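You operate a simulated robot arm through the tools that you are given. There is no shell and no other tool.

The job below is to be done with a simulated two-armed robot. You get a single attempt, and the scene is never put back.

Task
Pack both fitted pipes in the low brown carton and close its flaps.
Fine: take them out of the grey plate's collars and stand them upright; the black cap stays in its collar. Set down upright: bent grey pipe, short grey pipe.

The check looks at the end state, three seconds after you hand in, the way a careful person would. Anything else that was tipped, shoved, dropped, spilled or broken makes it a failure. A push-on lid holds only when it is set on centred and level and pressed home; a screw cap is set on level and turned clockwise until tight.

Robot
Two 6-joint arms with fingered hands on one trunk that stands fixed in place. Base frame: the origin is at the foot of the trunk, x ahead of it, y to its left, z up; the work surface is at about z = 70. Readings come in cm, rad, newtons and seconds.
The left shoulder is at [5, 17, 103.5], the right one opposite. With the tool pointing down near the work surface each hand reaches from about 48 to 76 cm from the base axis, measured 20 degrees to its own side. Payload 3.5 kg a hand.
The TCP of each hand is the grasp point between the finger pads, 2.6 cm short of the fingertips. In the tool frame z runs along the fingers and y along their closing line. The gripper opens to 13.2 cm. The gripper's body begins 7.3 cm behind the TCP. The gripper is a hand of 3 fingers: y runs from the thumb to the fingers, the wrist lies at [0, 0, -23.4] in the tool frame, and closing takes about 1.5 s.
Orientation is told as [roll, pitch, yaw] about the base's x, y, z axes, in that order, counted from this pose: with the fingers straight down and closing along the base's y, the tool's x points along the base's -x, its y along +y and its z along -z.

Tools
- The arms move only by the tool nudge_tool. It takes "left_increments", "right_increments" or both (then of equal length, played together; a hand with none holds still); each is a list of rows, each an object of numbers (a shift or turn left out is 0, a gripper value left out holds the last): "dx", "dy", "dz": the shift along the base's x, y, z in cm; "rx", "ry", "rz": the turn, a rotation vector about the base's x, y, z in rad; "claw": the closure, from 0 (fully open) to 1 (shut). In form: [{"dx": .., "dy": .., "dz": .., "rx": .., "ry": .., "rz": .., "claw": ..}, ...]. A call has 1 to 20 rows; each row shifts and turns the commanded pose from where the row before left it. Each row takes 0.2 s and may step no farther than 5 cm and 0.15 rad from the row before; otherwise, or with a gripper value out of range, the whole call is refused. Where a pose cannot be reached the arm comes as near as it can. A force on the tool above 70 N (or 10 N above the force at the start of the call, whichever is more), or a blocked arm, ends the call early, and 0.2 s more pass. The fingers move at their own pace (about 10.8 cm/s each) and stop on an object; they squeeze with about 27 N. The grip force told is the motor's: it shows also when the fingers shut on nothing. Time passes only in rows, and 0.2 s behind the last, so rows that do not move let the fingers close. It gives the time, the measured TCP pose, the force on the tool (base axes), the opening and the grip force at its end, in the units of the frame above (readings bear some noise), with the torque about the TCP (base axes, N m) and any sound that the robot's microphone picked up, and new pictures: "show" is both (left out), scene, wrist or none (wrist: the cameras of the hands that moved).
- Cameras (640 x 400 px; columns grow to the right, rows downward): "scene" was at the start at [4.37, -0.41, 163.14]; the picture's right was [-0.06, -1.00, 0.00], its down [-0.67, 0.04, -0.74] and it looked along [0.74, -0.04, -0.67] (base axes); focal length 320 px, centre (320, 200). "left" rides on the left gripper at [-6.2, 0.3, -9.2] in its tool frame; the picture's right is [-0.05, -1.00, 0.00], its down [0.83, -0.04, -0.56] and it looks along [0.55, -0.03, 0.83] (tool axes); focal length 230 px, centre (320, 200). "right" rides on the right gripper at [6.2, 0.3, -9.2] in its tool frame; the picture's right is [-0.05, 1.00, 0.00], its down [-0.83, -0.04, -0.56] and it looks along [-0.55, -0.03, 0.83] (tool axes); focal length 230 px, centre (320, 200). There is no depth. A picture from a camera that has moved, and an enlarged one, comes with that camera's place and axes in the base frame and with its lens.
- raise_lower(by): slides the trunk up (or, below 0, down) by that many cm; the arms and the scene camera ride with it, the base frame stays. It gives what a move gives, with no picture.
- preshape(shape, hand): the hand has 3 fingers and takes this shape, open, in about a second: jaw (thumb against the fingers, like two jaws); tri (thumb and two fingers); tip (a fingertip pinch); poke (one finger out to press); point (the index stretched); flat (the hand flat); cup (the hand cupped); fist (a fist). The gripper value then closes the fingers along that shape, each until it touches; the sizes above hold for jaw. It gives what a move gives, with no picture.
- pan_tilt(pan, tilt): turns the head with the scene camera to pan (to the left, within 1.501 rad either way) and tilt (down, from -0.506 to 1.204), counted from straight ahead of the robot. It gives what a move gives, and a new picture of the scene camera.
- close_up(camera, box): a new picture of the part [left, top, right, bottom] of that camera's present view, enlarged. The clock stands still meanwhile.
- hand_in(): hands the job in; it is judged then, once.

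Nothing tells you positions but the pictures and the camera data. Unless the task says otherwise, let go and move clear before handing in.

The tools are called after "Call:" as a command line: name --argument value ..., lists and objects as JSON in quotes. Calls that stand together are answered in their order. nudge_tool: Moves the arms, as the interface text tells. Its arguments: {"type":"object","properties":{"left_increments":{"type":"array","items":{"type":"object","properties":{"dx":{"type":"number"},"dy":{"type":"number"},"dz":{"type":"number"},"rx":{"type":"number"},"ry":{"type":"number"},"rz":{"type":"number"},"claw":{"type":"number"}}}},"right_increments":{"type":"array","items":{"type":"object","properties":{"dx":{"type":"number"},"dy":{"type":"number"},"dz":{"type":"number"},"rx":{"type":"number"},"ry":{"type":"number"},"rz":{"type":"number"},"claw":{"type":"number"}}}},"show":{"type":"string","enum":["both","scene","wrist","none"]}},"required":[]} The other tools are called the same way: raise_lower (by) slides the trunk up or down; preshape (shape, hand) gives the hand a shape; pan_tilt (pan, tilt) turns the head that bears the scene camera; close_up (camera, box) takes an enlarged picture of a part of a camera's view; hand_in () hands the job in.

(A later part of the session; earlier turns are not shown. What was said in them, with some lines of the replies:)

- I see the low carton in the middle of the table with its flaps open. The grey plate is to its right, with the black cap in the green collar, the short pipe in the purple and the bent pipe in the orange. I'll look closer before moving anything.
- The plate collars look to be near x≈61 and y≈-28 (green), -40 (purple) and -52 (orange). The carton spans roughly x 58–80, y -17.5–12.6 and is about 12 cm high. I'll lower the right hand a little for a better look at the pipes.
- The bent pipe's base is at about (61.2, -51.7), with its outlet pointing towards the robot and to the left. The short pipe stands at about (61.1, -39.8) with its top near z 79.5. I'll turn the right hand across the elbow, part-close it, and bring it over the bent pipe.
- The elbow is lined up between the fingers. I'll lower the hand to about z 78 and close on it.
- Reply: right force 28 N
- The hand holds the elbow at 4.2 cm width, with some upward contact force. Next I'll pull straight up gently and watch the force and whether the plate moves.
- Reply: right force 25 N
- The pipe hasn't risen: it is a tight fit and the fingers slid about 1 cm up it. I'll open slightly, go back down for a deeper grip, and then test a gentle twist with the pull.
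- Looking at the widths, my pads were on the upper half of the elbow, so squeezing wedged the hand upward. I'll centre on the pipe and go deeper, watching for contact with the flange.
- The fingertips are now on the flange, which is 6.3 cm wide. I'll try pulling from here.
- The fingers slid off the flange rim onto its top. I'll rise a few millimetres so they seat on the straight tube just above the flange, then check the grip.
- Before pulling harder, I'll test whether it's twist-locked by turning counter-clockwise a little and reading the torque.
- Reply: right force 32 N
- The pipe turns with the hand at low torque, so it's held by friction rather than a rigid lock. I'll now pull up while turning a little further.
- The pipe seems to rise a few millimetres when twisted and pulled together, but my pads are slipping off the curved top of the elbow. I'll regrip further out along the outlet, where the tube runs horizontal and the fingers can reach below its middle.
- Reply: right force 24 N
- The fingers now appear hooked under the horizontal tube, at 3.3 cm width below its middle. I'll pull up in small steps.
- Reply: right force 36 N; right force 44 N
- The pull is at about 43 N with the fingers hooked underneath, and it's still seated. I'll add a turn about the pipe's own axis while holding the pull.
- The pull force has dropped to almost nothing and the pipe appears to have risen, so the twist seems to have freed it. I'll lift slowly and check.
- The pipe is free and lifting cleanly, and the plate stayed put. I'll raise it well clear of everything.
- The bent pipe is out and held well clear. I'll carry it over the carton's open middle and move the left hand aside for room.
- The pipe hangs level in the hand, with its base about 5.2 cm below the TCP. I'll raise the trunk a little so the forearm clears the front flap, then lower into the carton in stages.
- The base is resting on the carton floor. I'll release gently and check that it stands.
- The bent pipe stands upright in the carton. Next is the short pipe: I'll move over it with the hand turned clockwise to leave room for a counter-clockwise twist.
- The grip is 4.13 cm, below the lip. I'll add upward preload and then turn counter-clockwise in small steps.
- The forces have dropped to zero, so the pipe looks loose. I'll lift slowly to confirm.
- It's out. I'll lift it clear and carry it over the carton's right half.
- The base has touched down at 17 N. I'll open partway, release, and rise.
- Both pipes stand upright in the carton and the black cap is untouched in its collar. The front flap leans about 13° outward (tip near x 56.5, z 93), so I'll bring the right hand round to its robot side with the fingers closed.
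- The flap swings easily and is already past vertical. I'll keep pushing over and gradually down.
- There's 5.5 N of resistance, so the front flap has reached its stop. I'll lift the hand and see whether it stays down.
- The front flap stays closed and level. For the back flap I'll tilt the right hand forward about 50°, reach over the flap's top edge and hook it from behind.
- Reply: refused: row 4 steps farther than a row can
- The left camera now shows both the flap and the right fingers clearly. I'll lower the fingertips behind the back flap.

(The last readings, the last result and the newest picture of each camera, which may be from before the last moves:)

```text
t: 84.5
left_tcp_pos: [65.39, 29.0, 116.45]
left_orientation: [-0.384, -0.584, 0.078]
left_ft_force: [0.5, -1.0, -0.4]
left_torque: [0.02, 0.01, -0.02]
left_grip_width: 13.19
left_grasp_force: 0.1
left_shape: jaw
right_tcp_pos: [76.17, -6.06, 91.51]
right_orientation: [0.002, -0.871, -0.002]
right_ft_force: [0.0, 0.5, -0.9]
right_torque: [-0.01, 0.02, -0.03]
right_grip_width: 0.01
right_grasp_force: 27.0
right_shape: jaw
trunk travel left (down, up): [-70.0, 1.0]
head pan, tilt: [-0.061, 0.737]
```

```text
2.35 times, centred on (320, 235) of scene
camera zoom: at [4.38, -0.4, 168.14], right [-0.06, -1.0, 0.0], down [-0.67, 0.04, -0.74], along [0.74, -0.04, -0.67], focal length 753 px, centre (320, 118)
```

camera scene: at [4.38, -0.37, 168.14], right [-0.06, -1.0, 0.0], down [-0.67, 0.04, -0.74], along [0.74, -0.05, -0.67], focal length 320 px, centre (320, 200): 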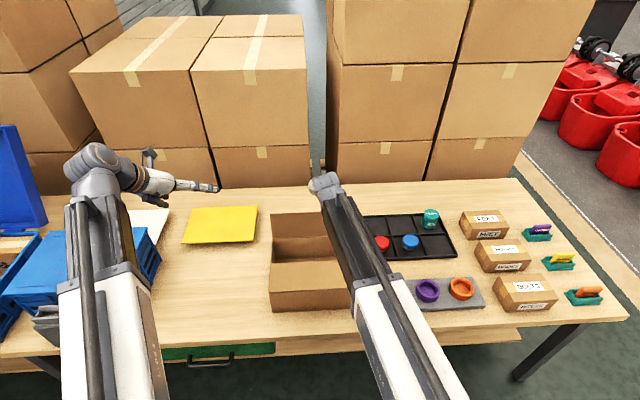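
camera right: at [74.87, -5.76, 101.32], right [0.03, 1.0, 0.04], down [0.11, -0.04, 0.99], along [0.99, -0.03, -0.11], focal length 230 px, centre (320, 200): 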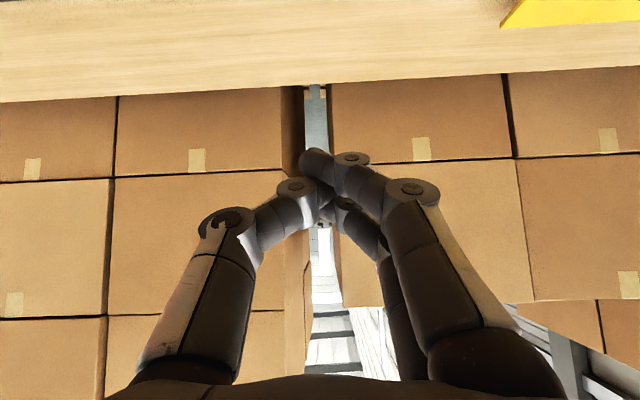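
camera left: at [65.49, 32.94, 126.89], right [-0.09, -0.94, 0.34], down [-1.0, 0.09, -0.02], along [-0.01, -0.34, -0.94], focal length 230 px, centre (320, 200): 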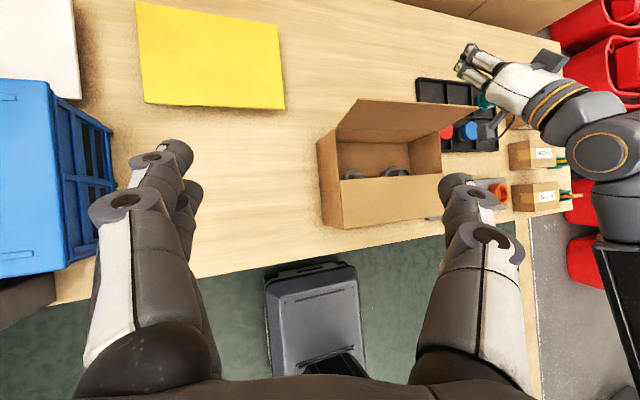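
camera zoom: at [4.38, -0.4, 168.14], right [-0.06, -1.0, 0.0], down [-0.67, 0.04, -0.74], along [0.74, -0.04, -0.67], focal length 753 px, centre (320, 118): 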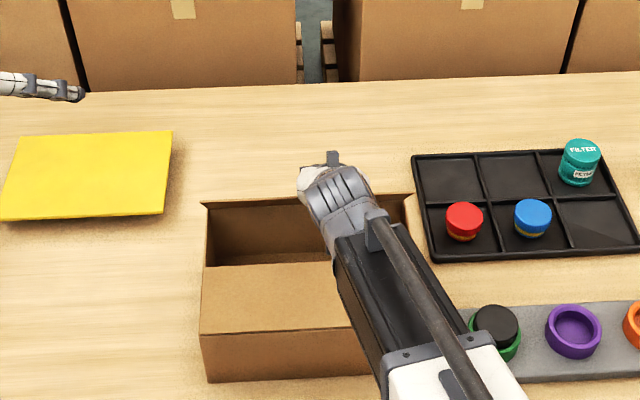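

Call:
nudge_tool --right_increments '[{"dx": -1, "dz": -0.7}, {"dx": -1, "dz": -0.7}, {"dx": -1, "dz": -0.7}, {"dx": -0.7, "dz": -0.7}, {}]' --show "none"

Call:
close_up --camera "left" --box '[300, 20, 620, 240]'

Call:
close_up --camera "scene" --box '[250, 150, 390, 320]'

```text
t: 85.7
left_tcp_pos: [65.28, 29.03, 116.52]
left_orientation: [-0.382, -0.584, 0.081]
left_ft_force: [-0.6, -0.2, 0.6]
left_torque: [-0.04, -0.03, -0.01]
left_grip_width: 13.17
left_grasp_force: 0.0
left_shape: jaw
right_tcp_pos: [72.45, -6.11, 88.63]
right_orientation: [0.002, -0.869, -0.002]
right_ft_force: [-0.4, -0.2, -0.2]
right_torque: [0.0, 0.0, 0.0]
right_grip_width: 0.01
right_grasp_force: 27.0
right_shape: jaw
trunk travel left (down, up): [-70.0, 1.0]
head pan, tilt: [-0.061, 0.737]
```

```text
1.82 times, centred on (460, 130) of left
camera zoom: at [65.48, 32.91, 126.88], right [-0.09, -0.94, 0.34], down [-1.0, 0.09, -0.02], along [-0.02, -0.34, -0.94], focal length 418 px, centre (66, 327)
```

zoom: 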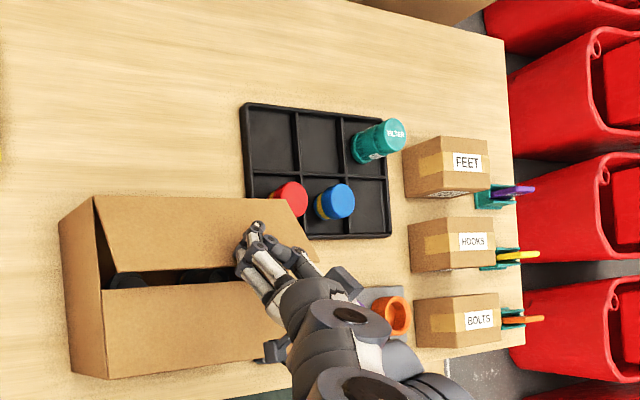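

```text
2.35 times, centred on (320, 235) of scene
camera zoom: at [4.37, -0.4, 168.14], right [-0.06, -1.0, 0.0], down [-0.67, 0.04, -0.74], along [0.74, -0.04, -0.67], focal length 753 px, centre (320, 118)
```

zoom: 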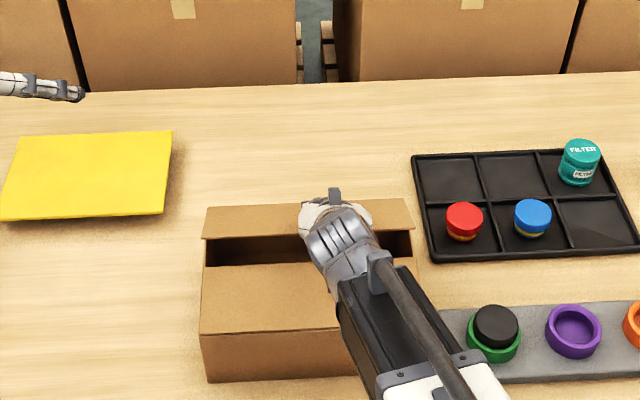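

The back flap is about 25° from closed. I'll bring the hand more upright so its camera bracket clears the front flap, then press the flap down.

Call:
nudge_tool --right_increments '[{"ry": 0.12, "dx": 0.1}, {"ry": 0.12, "dx": 0.1}, {"ry": 0.12, "dx": 0.1}, {"ry": 0.12, "dx": 0.2}, {}]' --show "none"

Call:
nudge_tool --right_increments '[{"dx": -0.3, "dz": -0.5}, {"dx": -0.3, "dz": -0.5}, {"dx": -0.2, "dz": -0.4}, {"dz": -0.3}, {}]' --show "none"

Call:
close_up --camera "left" --box '[300, 20, 620, 240]'

Call:
close_up --camera "scene" --box '[250, 150, 390, 320]'

```text
t: 86.9
left_tcp_pos: [65.37, 29.02, 116.43]
left_orientation: [-0.384, -0.584, 0.079]
left_ft_force: [-0.5, -0.3, 0.3]
left_torque: [0.0, 0.0, 0.01]
left_grip_width: 13.17
left_grasp_force: 0.0
left_shape: jaw
right_tcp_pos: [72.83, -6.09, 88.64]
right_orientation: [0.001, -0.388, -0.002]
right_ft_force: [-0.4, -0.4, 0.0]
right_torque: [0.05, -0.01, 0.01]
right_grip_width: 0.02
right_grasp_force: 27.3
right_shape: jaw
trunk travel left (down, up): [-70.0, 1.0]
head pan, tilt: [-0.061, 0.737]
```

```text
t: 88.1
left_tcp_pos: [65.41, 28.94, 116.46]
left_orientation: [-0.384, -0.586, 0.08]
left_ft_force: [0.5, -0.2, 0.0]
left_torque: [-0.02, 0.0, -0.02]
left_grip_width: 13.2
left_grasp_force: 0.0
left_shape: jaw
right_tcp_pos: [72.15, -6.25, 86.96]
right_orientation: [-0.001, -0.389, -0.001]
right_ft_force: [0.2, 0.4, -0.8]
right_torque: [0.0, 0.03, 0.0]
right_grip_width: 0.02
right_grasp_force: 27.4
right_shape: jaw
trunk travel left (down, up): [-70.0, 1.0]
head pan, tilt: [-0.061, 0.737]
```

```text
1.82 times, centred on (460, 130) of left
camera zoom: at [65.48, 32.91, 126.88], right [-0.09, -0.94, 0.34], down [-1.0, 0.09, -0.02], along [-0.02, -0.34, -0.94], focal length 418 px, centre (66, 327)
```

zoom: 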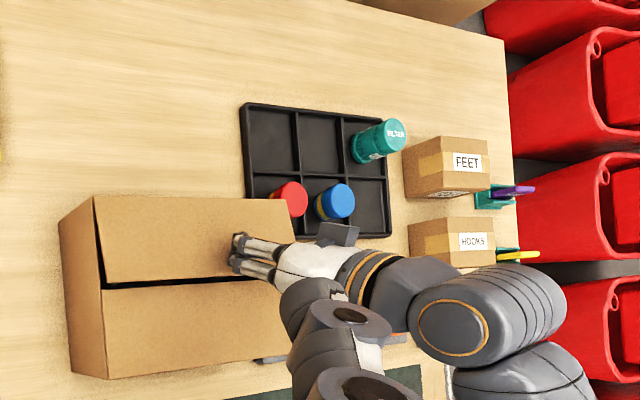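

```text
2.35 times, centred on (320, 235) of scene
camera zoom: at [4.37, -0.4, 168.14], right [-0.06, -1.0, 0.0], down [-0.67, 0.04, -0.74], along [0.74, -0.04, -0.67], focal length 753 px, centre (320, 118)
```

zoom: 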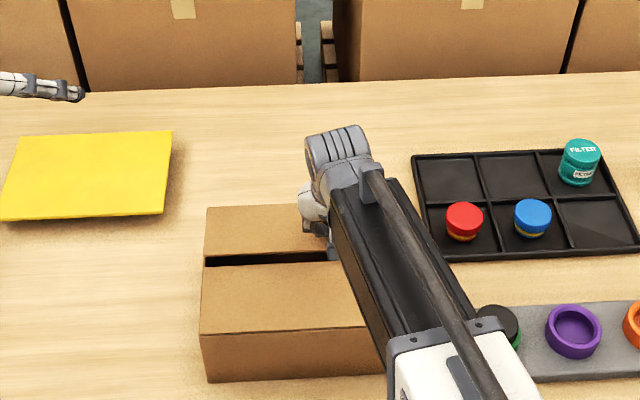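

Call:
nudge_tool --right_increments '[{"dz": -0.4}, {"dz": -0.4}, {"dz": -0.3}, {"dz": -0.3}, {}]' --show "none"

Call:
close_up --camera "left" --box '[300, 80, 520, 240]'

Call:
close_up --camera "scene" --box '[250, 200, 390, 320]'

```text
t: 89.3
left_tcp_pos: [65.34, 28.97, 116.4]
left_orientation: [-0.383, -0.585, 0.08]
left_ft_force: [0.1, 0.9, -0.5]
left_torque: [-0.01, 0.01, -0.01]
left_grip_width: 13.2
left_grasp_force: 0.0
left_shape: jaw
right_tcp_pos: [72.17, -6.13, 85.63]
right_orientation: [-0.002, -0.389, -0.002]
right_ft_force: [0.2, -0.5, 0.3]
right_torque: [-0.03, -0.05, -0.02]
right_grip_width: 0.01
right_grasp_force: 27.2
right_shape: jaw
trunk travel left (down, up): [-70.0, 1.0]
head pan, tilt: [-0.061, 0.737]
```

```text
2.50 times, centred on (410, 160) of left
camera zoom: at [65.48, 32.91, 126.88], right [-0.09, -0.94, 0.34], down [-1.0, 0.09, -0.02], along [-0.02, -0.34, -0.94], focal length 575 px, centre (95, 300)
```

zoom: 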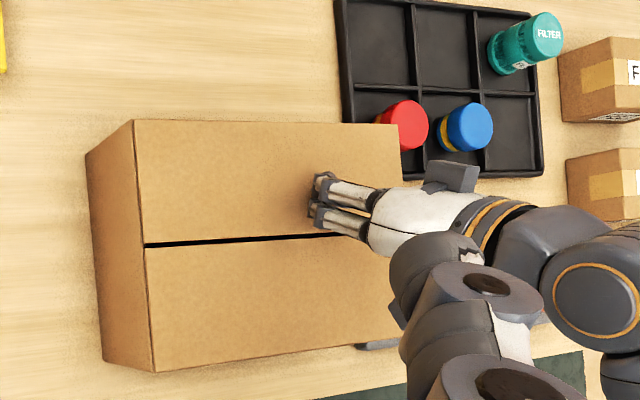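

```text
3.33 times, centred on (320, 260) of scene
camera zoom: at [4.37, -0.4, 168.14], right [-0.06, -1.0, 0.0], down [-0.67, 0.04, -0.74], along [0.74, -0.04, -0.67], focal length 1067 px, centre (320, 0)
```

zoom: 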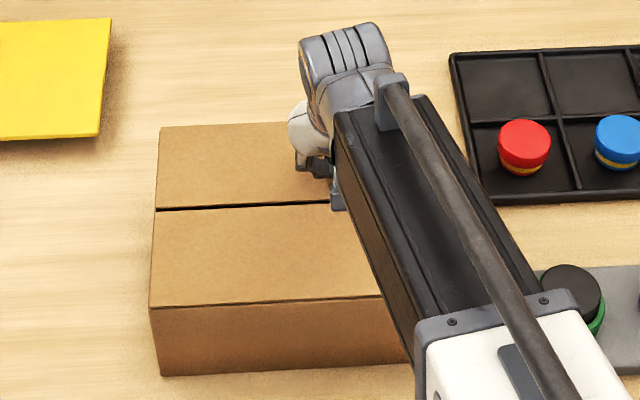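

Call:
nudge_tool --right_increments '[{"dz": -0.25}, {"dz": -0.2}, {"dz": -0.2}, {}]' --show "none"

Call:
close_up --camera "left" --box '[300, 80, 520, 240]'

```text
t: 90.3
left_tcp_pos: [65.21, 29.08, 116.57]
left_orientation: [-0.389, -0.588, 0.08]
left_ft_force: [0.4, 0.4, -0.4]
left_torque: [0.02, -0.01, 0.0]
left_grip_width: 13.18
left_grasp_force: 0.1
left_shape: jaw
right_tcp_pos: [72.22, -5.87, 85.3]
right_orientation: [0.003, -0.396, 0.001]
right_ft_force: [5.4, 7.0, 19.7]
right_torque: [0.05, 0.01, -0.04]
right_grip_width: 0.0
right_grasp_force: 27.1
right_shape: jaw
trunk travel left (down, up): [-70.0, 1.0]
head pan, tilt: [-0.061, 0.737]
```

```text
2.50 times, centred on (410, 160) of left
camera zoom: at [65.37, 32.99, 126.94], right [-0.09, -0.94, 0.34], down [-1.0, 0.09, -0.02], along [-0.01, -0.34, -0.94], focal length 575 px, centre (95, 300)
```

zoom: 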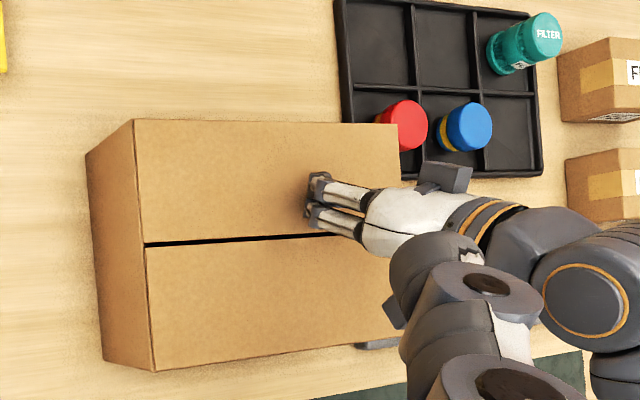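

The back flap has met its stop and both flaps look level. I'll lift the hand straight up, withdraw it, and check everything.

Call:
nudge_tool --right_increments '[{"dz": 1}, {"dz": 3}, {"dz": 4}, {"dz": 4}, {"dz": 4, "ry": 0.1}, {"dz": 3, "ry": 0.1, "dx": -2}, {"ry": 0.1, "dx": -3, "dy": -3}, {"ry": 0.08, "dx": -3, "dy": -3}, {"dx": -3, "dy": -4}, {"dy": -4, "dx": -1}, {"dy": -4}, {"dy": -4}, {}]' --show "both"

Call:
close_up --camera "left" --box '[280, 60, 540, 260]'

Call:
close_up --camera "scene" --box '[240, 180, 500, 330]'

```text
t: 93.1
left_tcp_pos: [65.46, 29.16, 116.46]
left_orientation: [-0.384, -0.585, 0.08]
left_ft_force: [-0.3, 0.7, -0.3]
left_torque: [-0.02, 0.0, -0.01]
left_grip_width: 13.2
left_grasp_force: 0.0
left_shape: jaw
right_tcp_pos: [60.24, -28.18, 104.05]
right_orientation: [0.001, -0.01, 0.001]
right_ft_force: [0.1, 0.7, 0.1]
right_torque: [0.02, 0.01, -0.03]
right_grip_width: 0.0
right_grasp_force: 26.6
right_shape: jaw
trunk travel left (down, up): [-70.0, 1.0]
head pan, tilt: [-0.061, 0.737]
camera scene: at [4.37, -0.39, 168.14], right [-0.06, -1.0, 0.0], down [-0.67, 0.04, -0.74], along [0.74, -0.04, -0.67], focal length 320 px, centre (320, 200)
camera right: at [53.86, -27.8, 113.31], right [0.05, 1.0, 0.0], down [0.83, -0.04, 0.56], along [0.56, -0.03, -0.83], focal length 230 px, centre (320, 200)
```

scene: 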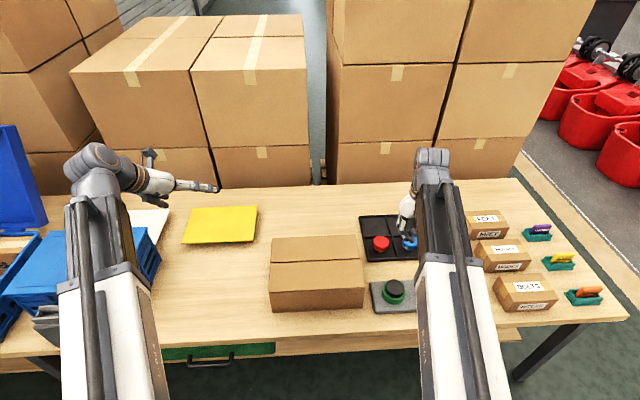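
right: 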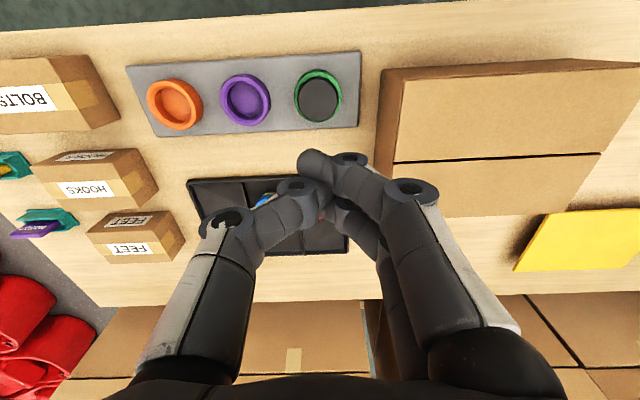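

```text
2.00 times, centred on (410, 160) of left
camera zoom: at [65.48, 32.92, 126.88], right [-0.09, -0.94, 0.34], down [-1.0, 0.09, -0.02], along [-0.02, -0.34, -0.94], focal length 460 px, centre (140, 280)
```

zoom: 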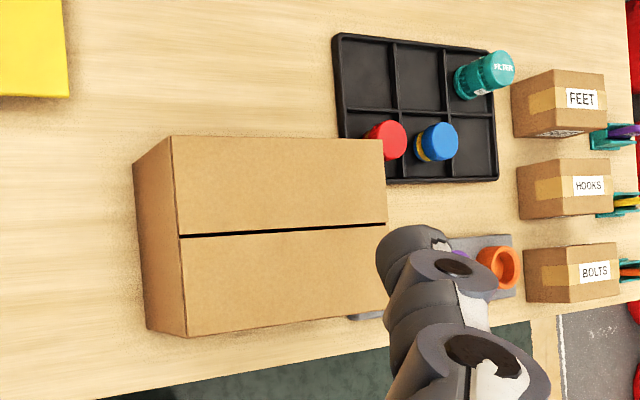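

```text
2.46 times, centred on (370, 255) of scene
camera zoom: at [4.37, -0.39, 168.14], right [-0.06, -1.0, 0.0], down [-0.67, 0.04, -0.74], along [0.74, -0.04, -0.67], focal length 788 px, centre (197, 65)
```

zoom: 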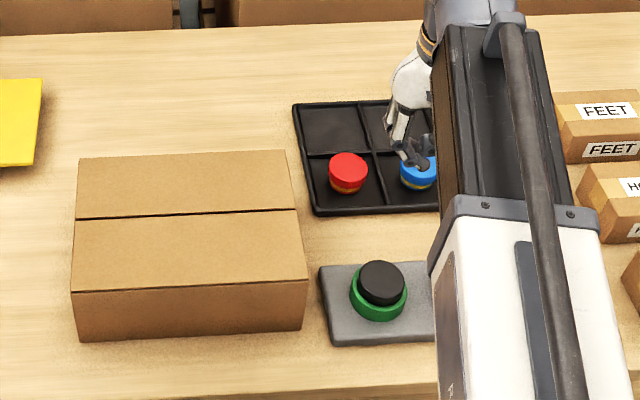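

Both flaps are closed flat and staying down. The pipes were standing upright inside before closing, the black cap is still in its green collar, and the carton and everything else look to be where they started. Both hands are clear, so I'm handing in.

Call:
hand_in

```text
The job is handed in.
```

Both grey pipes are packed in the low brown carton and its two flaps are closed; I've handed the job in.

- **Pipes:** I took the bent and short pipes out of their collars and stood each on its base on the carton floor. Both were upright in the last clear view before I closed the second flap. I couldn't see inside after that, but neither flap met any resistance until its stop.
- **Flaps:** I pressed each one down to its stop, and both stayed flat after the hand lifted away.
- **Everything else:** The black cap is still in its green collar. The plate, the carton and the other objects looked unmoved in the final views.

Neither pipe came out on a straight pull. Each needed a counter-clockwise twist while lifting, and my grip slipped on the bent one a few times before it came free.
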